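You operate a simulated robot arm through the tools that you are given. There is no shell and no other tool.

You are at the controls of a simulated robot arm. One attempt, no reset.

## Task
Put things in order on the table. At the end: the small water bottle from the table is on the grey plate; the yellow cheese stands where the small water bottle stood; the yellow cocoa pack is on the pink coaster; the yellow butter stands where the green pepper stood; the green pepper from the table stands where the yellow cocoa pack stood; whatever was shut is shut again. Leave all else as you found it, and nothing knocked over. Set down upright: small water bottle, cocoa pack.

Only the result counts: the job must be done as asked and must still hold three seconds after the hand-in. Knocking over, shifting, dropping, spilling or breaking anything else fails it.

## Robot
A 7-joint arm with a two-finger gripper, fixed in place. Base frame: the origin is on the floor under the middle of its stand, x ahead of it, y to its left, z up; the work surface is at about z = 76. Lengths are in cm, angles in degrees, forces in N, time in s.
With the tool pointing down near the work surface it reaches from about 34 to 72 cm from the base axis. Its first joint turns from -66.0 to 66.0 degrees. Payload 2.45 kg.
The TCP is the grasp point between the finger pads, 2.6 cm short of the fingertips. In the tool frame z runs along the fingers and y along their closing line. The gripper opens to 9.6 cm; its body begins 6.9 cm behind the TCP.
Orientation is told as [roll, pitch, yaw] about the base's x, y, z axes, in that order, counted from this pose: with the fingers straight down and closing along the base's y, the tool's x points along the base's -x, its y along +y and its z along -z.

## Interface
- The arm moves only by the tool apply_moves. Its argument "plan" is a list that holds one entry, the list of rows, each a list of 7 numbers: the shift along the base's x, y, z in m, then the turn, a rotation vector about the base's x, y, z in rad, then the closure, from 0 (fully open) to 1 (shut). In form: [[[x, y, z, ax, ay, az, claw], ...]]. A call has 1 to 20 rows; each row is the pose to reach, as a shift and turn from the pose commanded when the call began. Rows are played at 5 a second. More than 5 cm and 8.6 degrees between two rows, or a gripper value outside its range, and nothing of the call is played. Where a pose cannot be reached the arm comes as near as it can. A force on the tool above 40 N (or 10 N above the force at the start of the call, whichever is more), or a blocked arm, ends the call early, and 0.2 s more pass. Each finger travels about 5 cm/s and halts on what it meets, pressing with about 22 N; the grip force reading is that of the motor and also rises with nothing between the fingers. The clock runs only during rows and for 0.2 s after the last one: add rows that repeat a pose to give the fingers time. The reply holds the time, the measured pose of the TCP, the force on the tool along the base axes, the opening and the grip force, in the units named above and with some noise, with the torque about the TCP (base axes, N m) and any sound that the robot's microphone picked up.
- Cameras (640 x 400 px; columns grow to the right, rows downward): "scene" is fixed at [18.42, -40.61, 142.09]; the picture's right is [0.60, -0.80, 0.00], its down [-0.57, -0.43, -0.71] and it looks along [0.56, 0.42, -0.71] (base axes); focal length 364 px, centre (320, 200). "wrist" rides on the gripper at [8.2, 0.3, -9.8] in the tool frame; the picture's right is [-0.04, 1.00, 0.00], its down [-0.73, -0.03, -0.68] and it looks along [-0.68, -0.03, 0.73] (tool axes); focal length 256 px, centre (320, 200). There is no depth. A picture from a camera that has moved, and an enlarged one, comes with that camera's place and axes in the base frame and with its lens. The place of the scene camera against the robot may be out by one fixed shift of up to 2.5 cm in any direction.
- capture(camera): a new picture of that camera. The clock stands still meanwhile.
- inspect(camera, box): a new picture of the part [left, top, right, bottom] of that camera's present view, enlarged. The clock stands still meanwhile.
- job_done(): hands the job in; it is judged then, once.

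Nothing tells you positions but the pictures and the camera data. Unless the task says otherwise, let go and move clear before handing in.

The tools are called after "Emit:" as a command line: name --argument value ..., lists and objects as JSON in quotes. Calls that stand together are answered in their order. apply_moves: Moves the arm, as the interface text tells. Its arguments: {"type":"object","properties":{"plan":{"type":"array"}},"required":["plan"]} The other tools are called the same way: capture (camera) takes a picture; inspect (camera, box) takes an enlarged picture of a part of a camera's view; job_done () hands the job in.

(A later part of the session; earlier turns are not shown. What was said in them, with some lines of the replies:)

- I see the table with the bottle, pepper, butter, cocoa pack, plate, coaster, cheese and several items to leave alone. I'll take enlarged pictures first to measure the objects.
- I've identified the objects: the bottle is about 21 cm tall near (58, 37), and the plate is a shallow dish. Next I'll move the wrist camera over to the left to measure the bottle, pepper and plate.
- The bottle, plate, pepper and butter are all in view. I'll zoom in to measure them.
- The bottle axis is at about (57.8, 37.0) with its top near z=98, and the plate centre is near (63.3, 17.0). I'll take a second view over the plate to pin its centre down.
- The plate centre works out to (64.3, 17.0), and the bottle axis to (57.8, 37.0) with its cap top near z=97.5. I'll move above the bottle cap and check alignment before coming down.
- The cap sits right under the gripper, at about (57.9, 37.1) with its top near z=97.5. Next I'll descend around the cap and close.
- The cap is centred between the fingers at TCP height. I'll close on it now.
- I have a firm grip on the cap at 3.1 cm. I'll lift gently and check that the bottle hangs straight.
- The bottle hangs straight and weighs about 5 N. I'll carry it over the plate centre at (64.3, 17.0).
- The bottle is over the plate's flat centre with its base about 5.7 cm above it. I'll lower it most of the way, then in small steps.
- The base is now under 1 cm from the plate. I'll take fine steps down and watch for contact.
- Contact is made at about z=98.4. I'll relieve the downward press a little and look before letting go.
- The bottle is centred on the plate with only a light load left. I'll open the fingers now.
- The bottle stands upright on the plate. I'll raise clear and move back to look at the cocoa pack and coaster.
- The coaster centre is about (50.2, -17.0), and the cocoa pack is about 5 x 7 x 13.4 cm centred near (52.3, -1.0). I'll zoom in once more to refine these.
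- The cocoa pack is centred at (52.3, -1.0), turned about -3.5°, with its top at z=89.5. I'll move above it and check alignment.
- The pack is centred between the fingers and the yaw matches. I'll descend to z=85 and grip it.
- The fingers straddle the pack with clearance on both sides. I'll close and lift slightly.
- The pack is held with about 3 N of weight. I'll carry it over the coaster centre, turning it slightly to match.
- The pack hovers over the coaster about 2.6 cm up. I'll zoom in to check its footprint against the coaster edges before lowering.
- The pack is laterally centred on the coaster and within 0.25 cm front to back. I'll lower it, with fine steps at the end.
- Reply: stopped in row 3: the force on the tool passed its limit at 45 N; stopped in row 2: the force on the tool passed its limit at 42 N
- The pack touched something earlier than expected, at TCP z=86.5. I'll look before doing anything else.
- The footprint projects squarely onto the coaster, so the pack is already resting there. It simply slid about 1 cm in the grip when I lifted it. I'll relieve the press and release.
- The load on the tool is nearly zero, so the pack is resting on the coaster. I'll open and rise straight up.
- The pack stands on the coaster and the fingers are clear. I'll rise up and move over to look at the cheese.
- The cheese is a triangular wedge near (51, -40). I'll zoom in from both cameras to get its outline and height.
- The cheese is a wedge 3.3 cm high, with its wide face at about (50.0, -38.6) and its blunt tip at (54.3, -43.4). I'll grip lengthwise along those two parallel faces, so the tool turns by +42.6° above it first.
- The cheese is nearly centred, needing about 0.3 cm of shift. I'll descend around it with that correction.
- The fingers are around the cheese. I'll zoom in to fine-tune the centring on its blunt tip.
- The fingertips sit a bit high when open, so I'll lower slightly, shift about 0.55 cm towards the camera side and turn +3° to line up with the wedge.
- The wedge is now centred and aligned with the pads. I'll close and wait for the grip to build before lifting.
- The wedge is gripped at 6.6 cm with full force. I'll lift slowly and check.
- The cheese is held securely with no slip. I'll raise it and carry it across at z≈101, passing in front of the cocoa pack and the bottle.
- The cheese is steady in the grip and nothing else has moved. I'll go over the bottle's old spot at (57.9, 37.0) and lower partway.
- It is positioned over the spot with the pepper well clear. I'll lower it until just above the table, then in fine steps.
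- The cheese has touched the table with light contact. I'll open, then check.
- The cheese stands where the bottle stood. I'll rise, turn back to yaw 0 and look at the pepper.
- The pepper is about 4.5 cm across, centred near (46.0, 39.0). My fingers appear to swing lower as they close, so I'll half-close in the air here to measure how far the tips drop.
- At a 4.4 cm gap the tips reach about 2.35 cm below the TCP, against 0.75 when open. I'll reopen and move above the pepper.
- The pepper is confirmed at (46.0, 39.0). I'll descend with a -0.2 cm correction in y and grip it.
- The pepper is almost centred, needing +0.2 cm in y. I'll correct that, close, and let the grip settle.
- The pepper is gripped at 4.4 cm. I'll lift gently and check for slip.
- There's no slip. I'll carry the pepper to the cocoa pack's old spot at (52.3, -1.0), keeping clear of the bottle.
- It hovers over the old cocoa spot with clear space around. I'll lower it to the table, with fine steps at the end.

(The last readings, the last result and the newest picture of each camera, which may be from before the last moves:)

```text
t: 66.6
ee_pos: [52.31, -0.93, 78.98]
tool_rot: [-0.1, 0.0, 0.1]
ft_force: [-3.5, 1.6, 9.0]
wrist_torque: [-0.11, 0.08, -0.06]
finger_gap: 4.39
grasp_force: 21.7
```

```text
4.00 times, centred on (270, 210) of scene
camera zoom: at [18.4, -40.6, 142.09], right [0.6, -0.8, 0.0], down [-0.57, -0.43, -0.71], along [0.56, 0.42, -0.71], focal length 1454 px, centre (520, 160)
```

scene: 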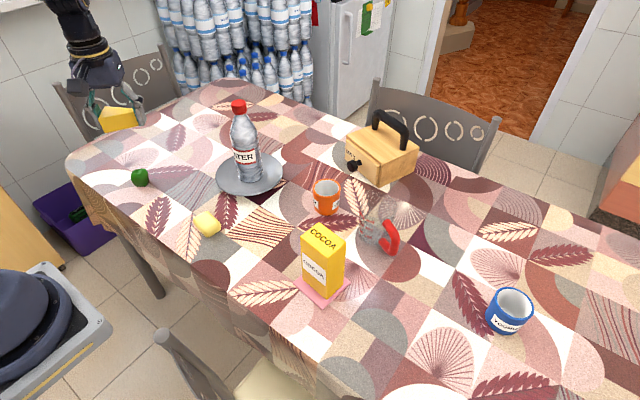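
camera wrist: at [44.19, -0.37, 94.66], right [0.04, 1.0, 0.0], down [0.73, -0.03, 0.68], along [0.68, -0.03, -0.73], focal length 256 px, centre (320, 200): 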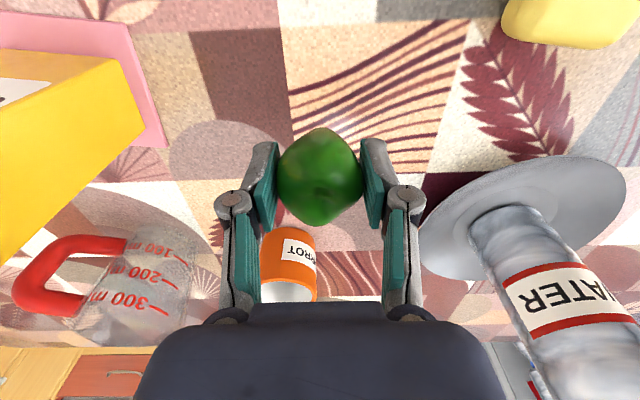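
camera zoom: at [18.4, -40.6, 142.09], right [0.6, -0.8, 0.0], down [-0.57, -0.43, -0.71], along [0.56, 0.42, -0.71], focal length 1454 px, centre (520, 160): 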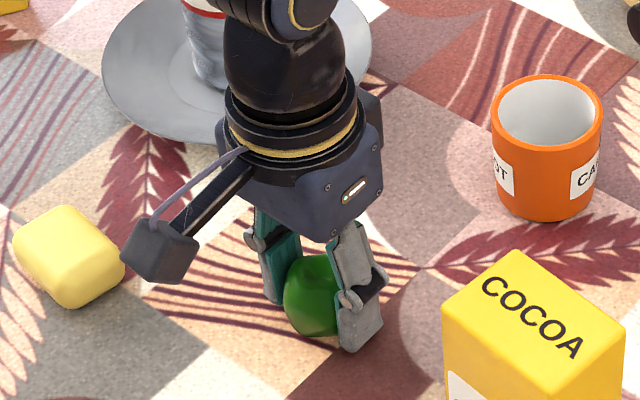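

The pepper is in contact with the table. I'll ease off slightly and open.

Emit:
apply_moves --plan '[[[0, 0, 0.001, 0, 0, 0, 1], [0, 0, 0.001, 0, 0, 0, 0.53], [0, 0, 0.001, 0, 0, 0, 0.48], [0, 0, 0.001, 0, 0, 0, 0.4], [0, 0, 0.001, 0, 0, 0, 0.2], [0, 0, 0.001, 0, 0, 0, 0], [0, 0, 0.001, 0, 0, 0, 0], [0, 0, 0.001, 0, 0, 0, 0]]]'

Emit:
inspect --camera "wrist" --box '[180, 90, 460, 260]'

Emit:
inspect --camera "scene" --box '[220, 160, 320, 260]'

```text
t: 68.4
ee_pos: [52.29, -0.93, 78.98]
tool_rot: [-0.2, 0.0, 0.0]
ft_force: [0.5, 0.9, 0.8]
wrist_torque: [-0.03, -0.01, -0.03]
finger_gap: 9.58
grasp_force: 0.1
```

```text
2.29 times, centred on (320, 175) of wrist
camera zoom: at [44.19, -0.55, 88.82], right [0.04, 1.0, 0.0], down [0.73, -0.03, 0.68], along [0.68, -0.03, -0.73], focal length 585 px, centre (320, 257)
```

zoom: 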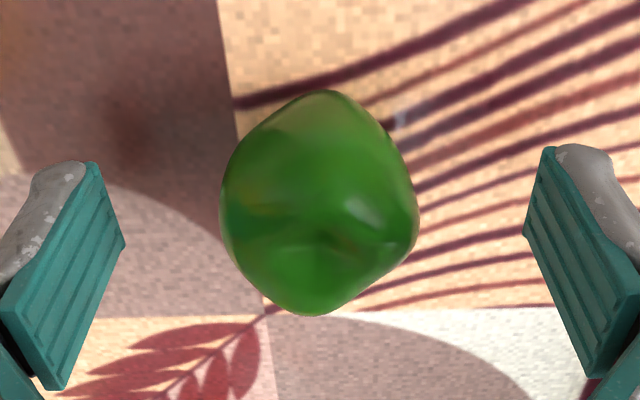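

```text
4.00 times, centred on (270, 210) of scene
camera zoom: at [18.42, -40.61, 142.09], right [0.6, -0.8, 0.0], down [-0.57, -0.43, -0.71], along [0.56, 0.42, -0.71], focal length 1454 px, centre (520, 160)
```

zoom: 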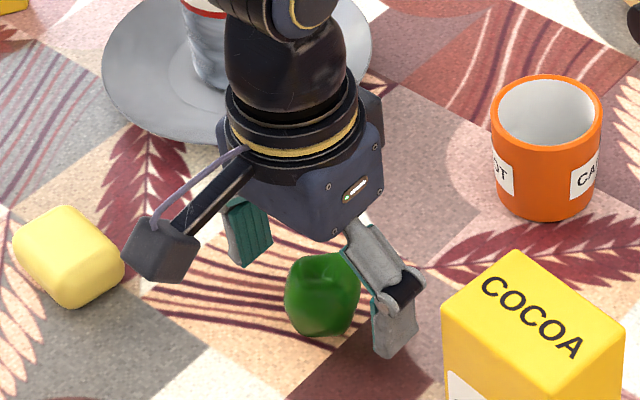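

The pepper stands in the cocoa pack's old place. I'll rise and go look at the butter near (46, 13).

Emit:
apply_moves --plan '[[[0, 0, 0.02, 0, 0, 0, 0], [0, 0, 0.06, 0, 0, 0, 0], [0, 0, 0.1, 0, 0, 0, 0], [-0.01, 0.01, 0.14, 0, 0, 0, 0], [-0.035, 0.035, 0.175, 0, 0, 0, 0], [-0.065, 0.065, 0.2, 0, 0, 0, 0], [-0.095, 0.095, 0.21, 0, 0, 0, 0], [-0.125, 0.125, 0.21, 0, 0, 0, 0], [-0.143, 0.14, 0.21, 0, 0, 0, 0], [-0.143, 0.14, 0.21, 0, 0, 0, 0]]]'

Emit:
capture --camera "wrist"

Emit:
inspect --camera "wrist" --box '[270, 60, 390, 160]'

Emit:
capture --camera "scene"

```text
t: 70.6
ee_pos: [38.12, 13.14, 100.06]
tool_rot: [-0.1, 0.1, 0.0]
ft_force: [0.4, 0.4, -0.3]
wrist_torque: [-0.05, -0.02, 0.02]
finger_gap: 9.6
grasp_force: 0.1
```

```text
taken
camera wrist: at [29.91, 13.56, 109.9], right [0.04, 1.0, 0.0], down [0.73, -0.03, 0.68], along [0.68, -0.03, -0.73], focal length 256 px, centre (320, 200)
```

wrist: 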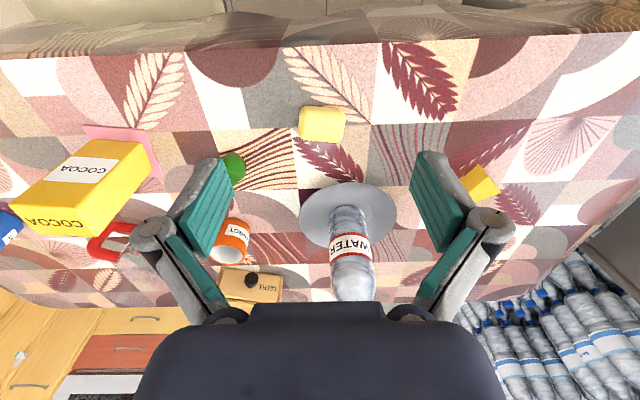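

```text
4.00 times, centred on (330, 110) of wrist
camera zoom: at [29.91, 13.56, 109.9], right [0.04, 1.0, 0.0], down [0.73, -0.03, 0.68], along [0.68, -0.03, -0.73], focal length 1024 px, centre (280, 560)
```

zoom: 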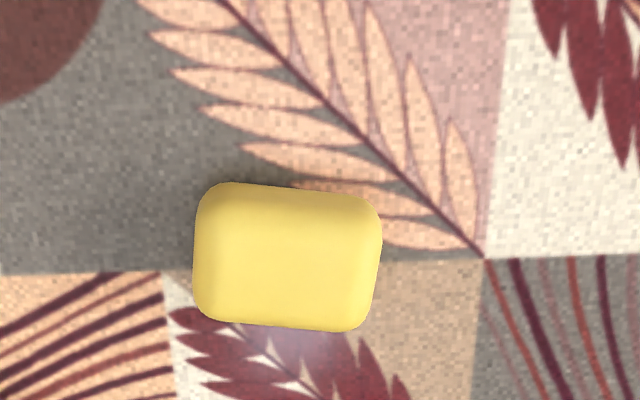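

```text
taken
```

scene: 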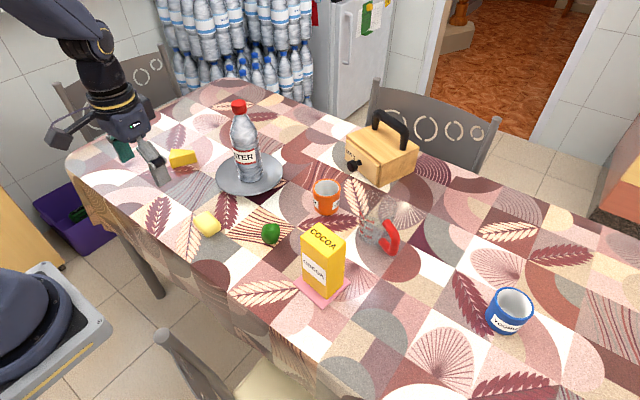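

The butter is a rounded block about 6.2 x 4.2 cm, centred near (46.15, 13.1) and turned about -7.5°. I'll move above it with the matching turn.

Emit:
apply_moves --plan '[[[0.025, 0, -0.03, 0, 0, -0.04, 0], [0.05, 0, -0.06, 0, 0, -0.09, 0], [0.07, 0, -0.09, 0, 0, -0.13, 0], [0.0812, 0.0007, -0.12, 0, 0, -0.13, 0], [0.0812, 0.0007, -0.12, 0, 0, -0.13, 0], [0.0812, 0.0007, -0.12, 0, 0, -0.13, 0]]]'

Emit:
inspect --camera "wrist" --box '[180, 30, 460, 230]'

```text
t: 72.0
ee_pos: [46.09, 13.07, 87.65]
tool_rot: [0.0, 0.0, -7.4]
ft_force: [0.3, 0.2, -0.1]
wrist_torque: [0.01, 0.02, 0.0]
finger_gap: 9.59
grasp_force: 0.1
```

```text
2.00 times, centred on (320, 130) of wrist
camera zoom: at [38.0, 14.55, 97.56], right [0.17, 0.99, 0.0], down [0.72, -0.12, 0.68], along [0.67, -0.12, -0.73], focal length 512 px, centre (320, 340)
```

zoom: 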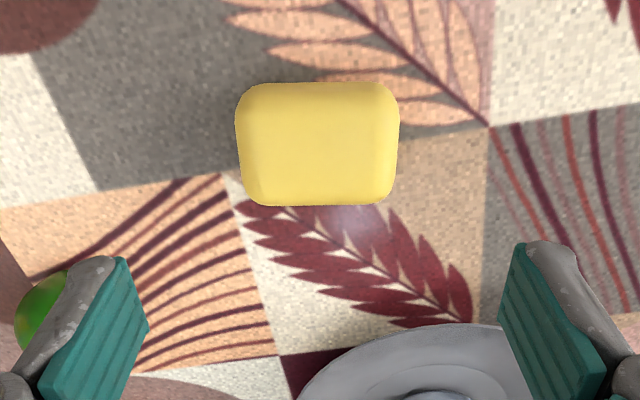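

The butter is centred and aligned. I'll descend and grip.

Emit:
apply_moves --plan '[[[0, -0.001, -0.03, 0, 0, 0, 0], [0, -0.001, -0.06, 0, 0, 0, 0], [0, -0.001, -0.08, 0, 0, 0, 0], [0, -0.001, -0.09, 0, 0, 0, 0], [0, -0.001, -0.0955, 0, 0, 0, 0], [0, -0.001, -0.0955, 0, 0, 0, 0]]]'

Emit:
inspect --camera "wrist" --box '[180, 90, 460, 260]'

Emit:
inspect --camera "scene" --box '[150, 150, 270, 250]'

```text
t: 73.4
ee_pos: [46.08, 13.15, 78.29]
tool_rot: [0.1, 0.0, -7.4]
ft_force: [0.1, 0.4, 0.0]
wrist_torque: [0.01, -0.03, 0.05]
finger_gap: 9.62
grasp_force: 0.0
```

```text
2.29 times, centred on (320, 175) of wrist
camera zoom: at [38.07, 14.59, 88.2], right [0.17, 0.99, 0.0], down [0.72, -0.12, 0.68], along [0.67, -0.12, -0.73], focal length 585 px, centre (320, 257)
```

zoom: 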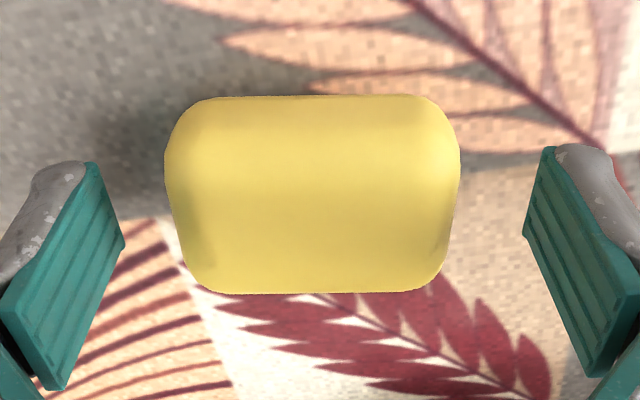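

```text
4.00 times, centred on (210, 200) of scene
camera zoom: at [18.42, -40.61, 142.09], right [0.6, -0.8, 0.0], down [-0.57, -0.43, -0.71], along [0.56, 0.42, -0.71], focal length 1454 px, centre (760, 200)
```

zoom: 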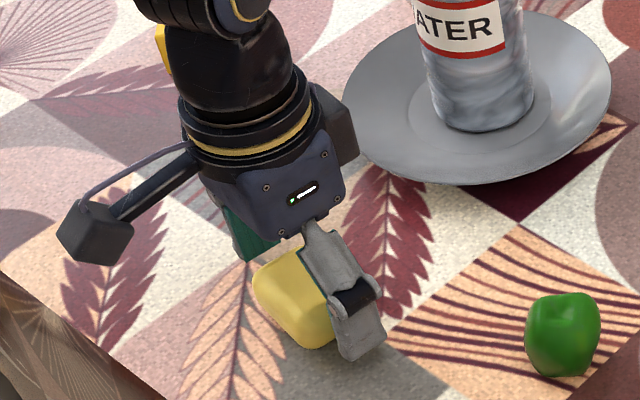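

Clearance is good on both sides, with a 0.15 cm shift needed in y. I'll close and let the grip settle.

Emit:
apply_moves --plan '[[[0, -0.0015, 0, 0, 0, 0, 0], [0, -0.0015, 0, 0, 0, 0, 0.1], [0, -0.0015, 0, 0, 0, 0, 0.2], [0, -0.0015, 0, 0, 0, 0, 0.3], [0, -0.0015, 0, 0, 0, 0, 0.35], [0, -0.0015, 0, 0, 0, 0, 0.5], [0, -0.0015, 0, 0, 0, 0, 1], [0, -0.0015, 0, 0, 0, 0, 1], [0, -0.0015, 0, 0, 0, 0, 1], [0, -0.0015, 0, 0, 0, 0, 1], [0, -0.0015, 0, 0, 0, 0, 1]]]'

Emit:
inspect --camera "wrist" --box '[180, 90, 460, 260]'

```text
t: 75.8
ee_pos: [46.13, 12.93, 78.37]
tool_rot: [0.0, 0.0, -7.5]
ft_force: [-0.7, 1.1, 8.8]
wrist_torque: [-0.02, 0.02, -0.05]
finger_gap: 6.15
grasp_force: 21.8
```

```text
2.29 times, centred on (320, 175) of wrist
camera zoom: at [38.03, 14.43, 88.26], right [0.17, 0.99, 0.0], down [0.72, -0.12, 0.68], along [0.67, -0.12, -0.73], focal length 585 px, centre (320, 257)
```

zoom: 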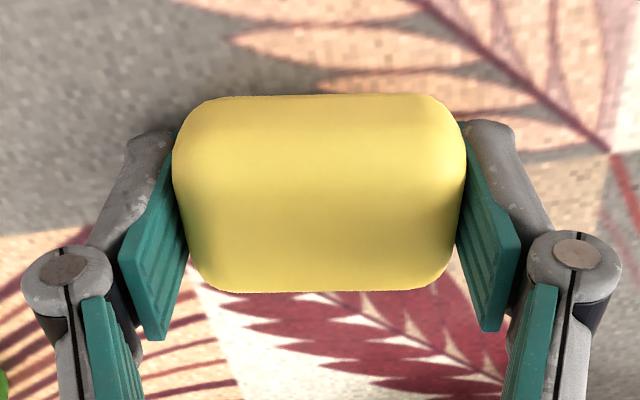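

The butter is gripped at 6.15 cm. I'll lift slowly and check.

Emit:
apply_moves --plan '[[[0, 0, 0.003, 0, 0, 0, 1], [0, 0, 0.007, 0, 0, 0, 1], [0, 0, 0.013, 0, 0, 0, 1], [0, 0, 0.025, 0, 0, 0, 1], [0, 0, 0.04, 0, 0, 0, 1], [0, 0, 0.06, 0, 0, 0, 1], [0, 0, 0.09, 0, 0, 0, 1], [0, 0, 0.09, 0, 0, 0, 1]]]'

Emit:
inspect --camera "wrist" --box '[180, 90, 460, 260]'

```text
t: 77.6
ee_pos: [46.32, 12.88, 87.56]
tool_rot: [-0.1, 0.0, -7.4]
ft_force: [-0.2, -0.7, -0.5]
wrist_torque: [0.01, -0.01, 0.02]
finger_gap: 6.17
grasp_force: 22.2
```

```text
2.29 times, centred on (320, 175) of wrist
camera zoom: at [38.18, 14.43, 97.34], right [0.17, 0.99, 0.0], down [0.72, -0.12, 0.68], along [0.67, -0.12, -0.73], focal length 585 px, centre (320, 257)
```

zoom: 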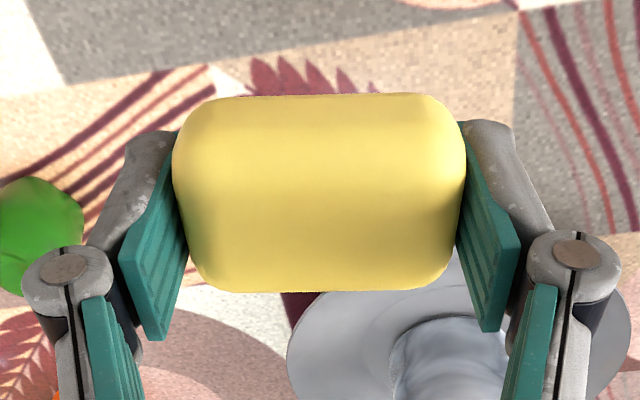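

No slip. I'll carry the butter to the pepper's old place at (46.0, 39.0).

Emit:
apply_moves --plan '[[[0, 0.015, 0, 0, 0, 0, 1], [0, 0.05, 0, 0, 0, 0, 1], [-0.0005, 0.09, 0, 0, 0, 0, 1], [-0.001, 0.13, 0, 0, 0, 0, 1], [-0.001, 0.17, 0, 0, 0, 0, 1], [-0.0015, 0.21, 0, 0, 0, 0, 1], [-0.0015, 0.245, 0, 0, 0, 0, 1], [-0.0015, 0.2618, 0, 0, 0, 0, 1], [-0.0015, 0.2618, -0.02, 0, 0, 0, 1], [-0.0015, 0.2618, -0.05, 0, 0, 0, 1], [-0.0015, 0.2618, -0.05, 0, 0, 0, 1]]]'

Emit:
capture --camera "wrist"

Emit:
inspect --camera "scene" --box '[80, 110, 220, 220]'

```text
t: 80.0
ee_pos: [46.19, 39.01, 82.28]
tool_rot: [0.0, 0.0, -7.5]
ft_force: [0.1, 0.2, -0.7]
wrist_torque: [-0.01, 0.0, 0.0]
finger_gap: 6.16
grasp_force: 22.2
```

```text
taken
camera wrist: at [38.13, 40.59, 92.23], right [0.17, 0.99, 0.0], down [0.72, -0.12, 0.68], along [0.67, -0.12, -0.73], focal length 256 px, centre (320, 200)
```

wrist: 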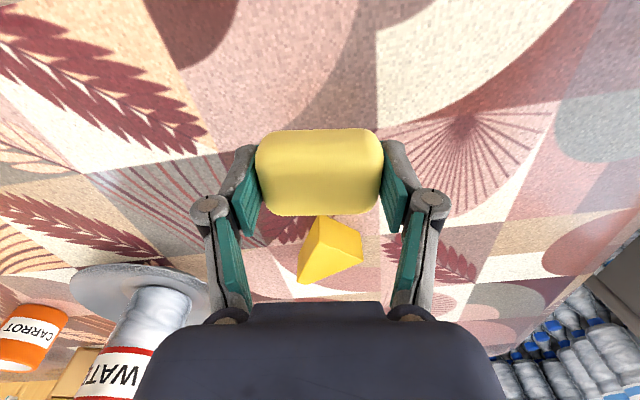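

```text
3.64 times, centred on (150, 165) of scene
camera zoom: at [18.42, -40.6, 142.09], right [0.6, -0.8, 0.0], down [-0.57, -0.43, -0.71], along [0.56, 0.42, -0.71], focal length 1322 px, centre (938, 327)
```

zoom: 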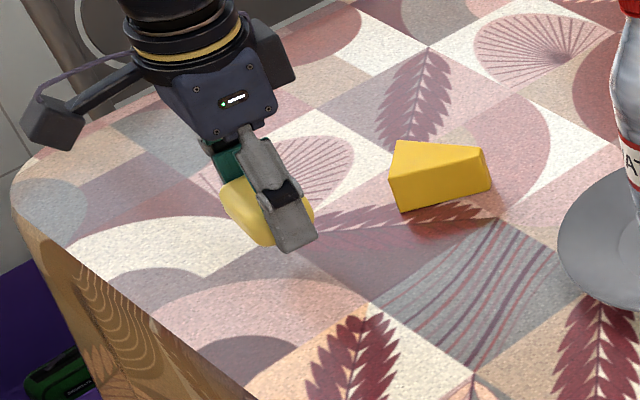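

It is over the pepper's old spot. I'll lower to the table with fine steps at the end.

Emit:
apply_moves --plan '[[[0, 0, -0.015, 0, 0, 0, 1], [0, 0, -0.028, 0, 0, 0, 1], [0, 0, -0.035, 0, 0, 0, 1], [0, 0, -0.038, 0, 0, 0, 1], [0, 0, -0.038, 0, 0, 0, 1]]]'

Emit:
apply_moves --plan '[[[0, 0, -0.001, 0, 0, 0, 1], [0, 0, -0.002, 0, 0, 0, 1]]]'

```text
t: 81.2
ee_pos: [46.13, 39.0, 78.53]
tool_rot: [0.0, -0.1, -7.3]
ft_force: [0.2, -0.1, -0.6]
wrist_torque: [-0.01, 0.0, -0.01]
finger_gap: 6.13
grasp_force: 22.0
```

```text
t: 81.8
ee_pos: [46.03, 39.03, 78.41]
tool_rot: [0.0, -0.1, -7.5]
ft_force: [-0.5, -0.4, 1.4]
wrist_torque: [0.01, -0.07, -0.01]
finger_gap: 6.14
grasp_force: 21.6
```

Light contact is felt at the same height as when I picked it up. I'll open now.

Emit:
apply_moves --plan '[[[0, 0, -0.0005, 0, 0, 0, 1], [0, 0, -0.0005, 0, 0, 0, 0.34], [0, 0, -0.0005, 0, 0, 0, 0.28], [0, 0, -0.0005, 0, 0, 0, 0.15], [0, 0, -0.0005, 0, 0, 0, 0], [0, 0, -0.0005, 0, 0, 0, 0], [0, 0, -0.0005, 0, 0, 0, 0]]]'

Emit:
inspect --camera "wrist" --box '[180, 90, 460, 260]'

Emit:
inspect --camera "scene" --box '[80, 110, 220, 220]'

```text
t: 83.4
ee_pos: [46.02, 39.1, 78.3]
tool_rot: [-0.1, -0.1, -7.5]
ft_force: [0.3, 0.1, -1.1]
wrist_torque: [0.0, -0.01, 0.02]
finger_gap: 9.58
grasp_force: 0.1
```

```text
2.29 times, centred on (320, 175) of wrist
camera zoom: at [37.94, 40.48, 88.18], right [0.17, 0.99, 0.0], down [0.72, -0.12, 0.68], along [0.67, -0.12, -0.73], focal length 585 px, centre (320, 257)
```

zoom: 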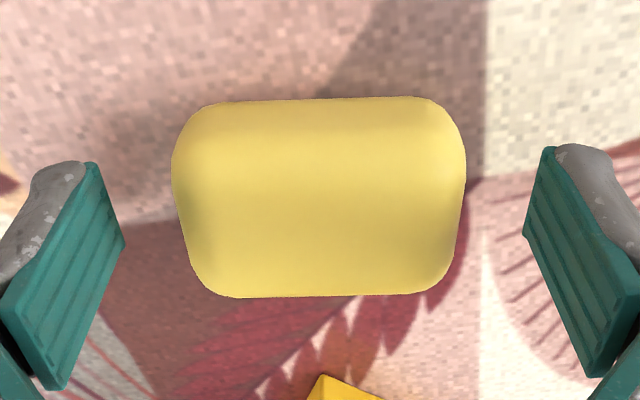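

```text
3.64 times, centred on (150, 165) of scene
camera zoom: at [18.42, -40.61, 142.09], right [0.6, -0.8, 0.0], down [-0.57, -0.43, -0.71], along [0.56, 0.42, -0.71], focal length 1322 px, centre (938, 327)
```

zoom: 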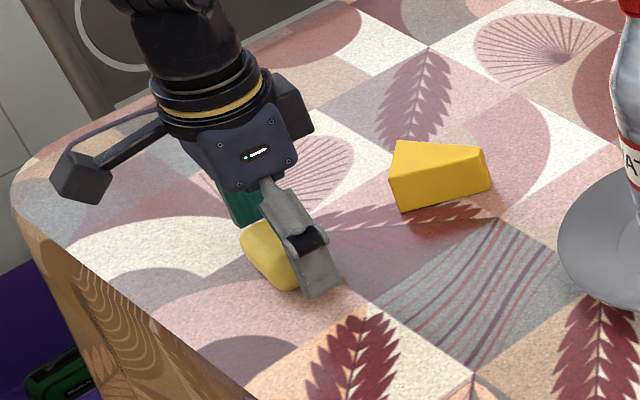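

The butter is down and the fingers are clear of it. I'll rise, move back towards the start and check the whole table.

Emit:
apply_moves --plan '[[[0, 0, 0.02, 0, 0, 0, 0], [0, 0, 0.06, 0, 0, 0, 0], [0, 0, 0.1, 0, 0, 0, 0], [0, 0, 0.15, 0, 0, 0, 0], [0, 0, 0.2, 0, 0, 0, 0], [-0.01, -0.03, 0.25, 0, 0, 0.03, 0], [-0.02, -0.07, 0.28, 0, 0, 0.06, 0], [-0.03, -0.115, 0.3, 0, 0, 0.1, 0], [-0.04, -0.16, 0.31, 0, 0, 0.13, 0], [-0.04, -0.205, 0.31, 0, 0, 0.13, 0], [-0.04, -0.25, 0.31, 0, 0, 0.13, 0], [-0.04, -0.295, 0.31, 0, 0, 0.13, 0], [-0.04, -0.34, 0.31, 0, 0, 0.13, 0], [-0.04, -0.34, 0.31, 0, 0, 0.13, 0]]]'

Emit:
capture --camera "scene"

Emit:
capture --camera "wrist"

Emit:
inspect --camera "scene" --box '[100, 90, 340, 310]'

Emit:
inspect --camera "scene" --box '[300, 90, 560, 350]'

```text
refused: row 6 steps farther than a row can; nothing moved
```

```text
taken
```

scene: 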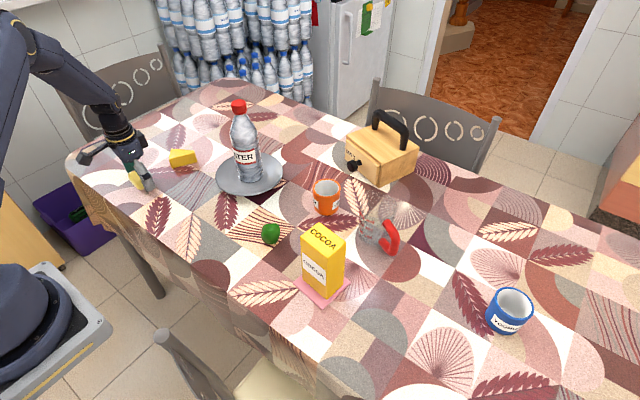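

```text
taken
camera wrist: at [37.94, 40.48, 88.18], right [0.17, 0.99, 0.0], down [0.72, -0.12, 0.68], along [0.67, -0.12, -0.73], focal length 256 px, centre (320, 200)
```

wrist: 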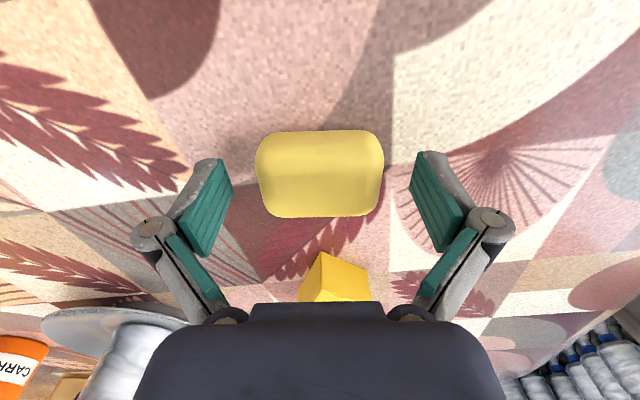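

```text
1.82 times, centred on (220, 200) of scene
camera zoom: at [18.42, -40.61, 142.09], right [0.6, -0.8, 0.0], down [-0.57, -0.43, -0.71], along [0.56, 0.42, -0.71], focal length 661 px, centre (502, 200)
```

zoom: 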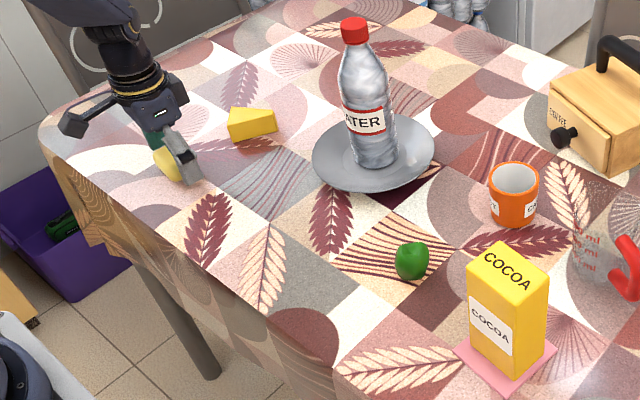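

```text
1.54 times, centred on (430, 220) of scene
camera zoom: at [18.42, -40.61, 142.09], right [0.6, -0.8, 0.0], down [-0.57, -0.43, -0.71], along [0.56, 0.42, -0.71], focal length 559 px, centre (151, 169)
```

zoom: 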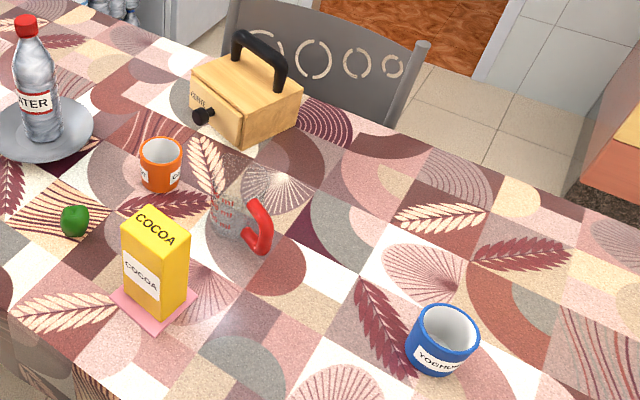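

That plan was refused because one step was too long, so nothing moved. I'll repeat the retreat with shorter steps.

Emit:
apply_moves --plan '[[[0, 0, 0.02, 0, 0, 0, 0], [0, 0, 0.06, 0, 0, 0, 0], [0, 0, 0.1, 0, 0, 0, 0], [0, 0, 0.14, 0, 0, 0, 0], [0, 0, 0.18, 0, 0, 0, 0], [-0.005, -0.02, 0.215, 0, 0, 0.03, 0], [-0.015, -0.05, 0.245, 0, 0, 0.06, 0], [-0.025, -0.085, 0.265, 0, 0, 0.1, 0], [-0.03, -0.125, 0.28, 0, 0, 0.13, 0], [-0.035, -0.165, 0.285, 0, 0, 0.13, 0], [-0.04, -0.205, 0.29, 0, 0, 0.13, 0], [-0.04, -0.25, 0.29, 0, 0, 0.13, 0], [-0.04, -0.295, 0.29, 0, 0, 0.13, 0], [-0.04, -0.34, 0.29, 0, 0, 0.13, 0], [-0.04, -0.34, 0.29, 0, 0, 0.13, 0]]]'

Emit:
capture --camera "scene"

Emit:
capture --camera "wrist"

Emit:
inspect --camera "scene" --box '[100, 90, 340, 310]'

```text
t: 86.6
ee_pos: [42.13, 4.86, 107.43]
tool_rot: [0.0, 0.0, 0.1]
ft_force: [-0.3, 0.7, -0.2]
wrist_torque: [0.01, 0.01, -0.04]
finger_gap: 9.6
grasp_force: 0.1
```

```text
taken
```

scene: 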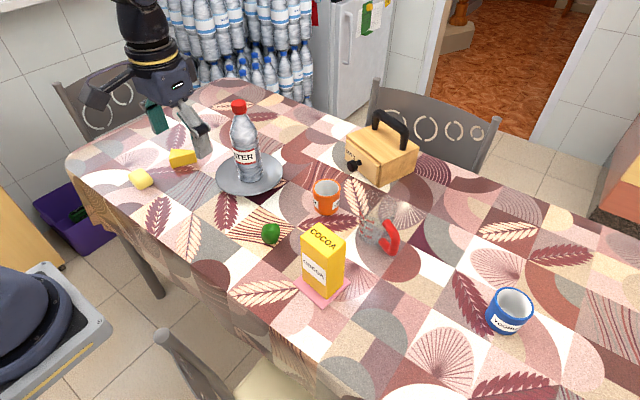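

```text
taken
camera wrist: at [33.94, 5.3, 117.28], right [0.04, 1.0, 0.0], down [0.73, -0.03, 0.68], along [0.68, -0.03, -0.73], focal length 256 px, centre (320, 200)
```

wrist: 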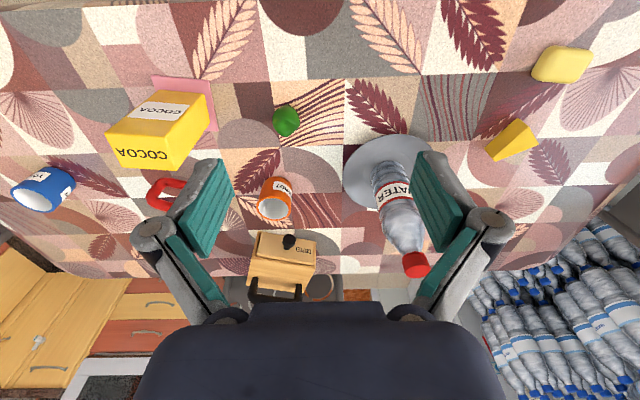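

```text
1.82 times, centred on (220, 200) of scene
camera zoom: at [18.42, -40.61, 142.09], right [0.6, -0.8, 0.0], down [-0.57, -0.43, -0.71], along [0.56, 0.42, -0.71], focal length 661 px, centre (502, 200)
```

zoom: 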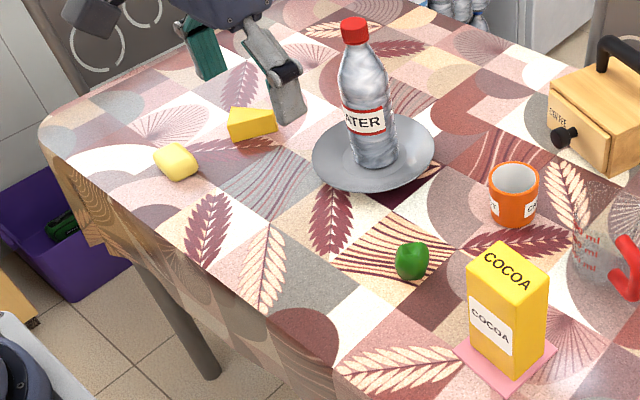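

Everything is in place: the bottle is upright on the plate, the cheese is on the bottle's spot and the cocoa pack is upright on the coaster. The butter is on the pepper's spot and the pepper is on the cocoa's spot. The other items look unmoved and the arm is clear, so I'm handing in.

Emit:
job_done

```text
The job is handed in.
```

The table is in order as you asked, and I've handed the job in; I haven't been told how it was judged.

- **Water bottle:** upright in the middle of the grey plate.
- **Cheese:** lying the same way up as before, where the bottle stood.
- **Cocoa pack:** upright on the pink coaster, about centred.
- **Pepper:** standing where the cocoa pack stood.
- **Butter:** where the pepper stood.

In the last pictures nothing else looked moved or knocked over. I didn't open anything, so whatever was shut stayed shut. The gripper was open and clear of everything at hand-in.
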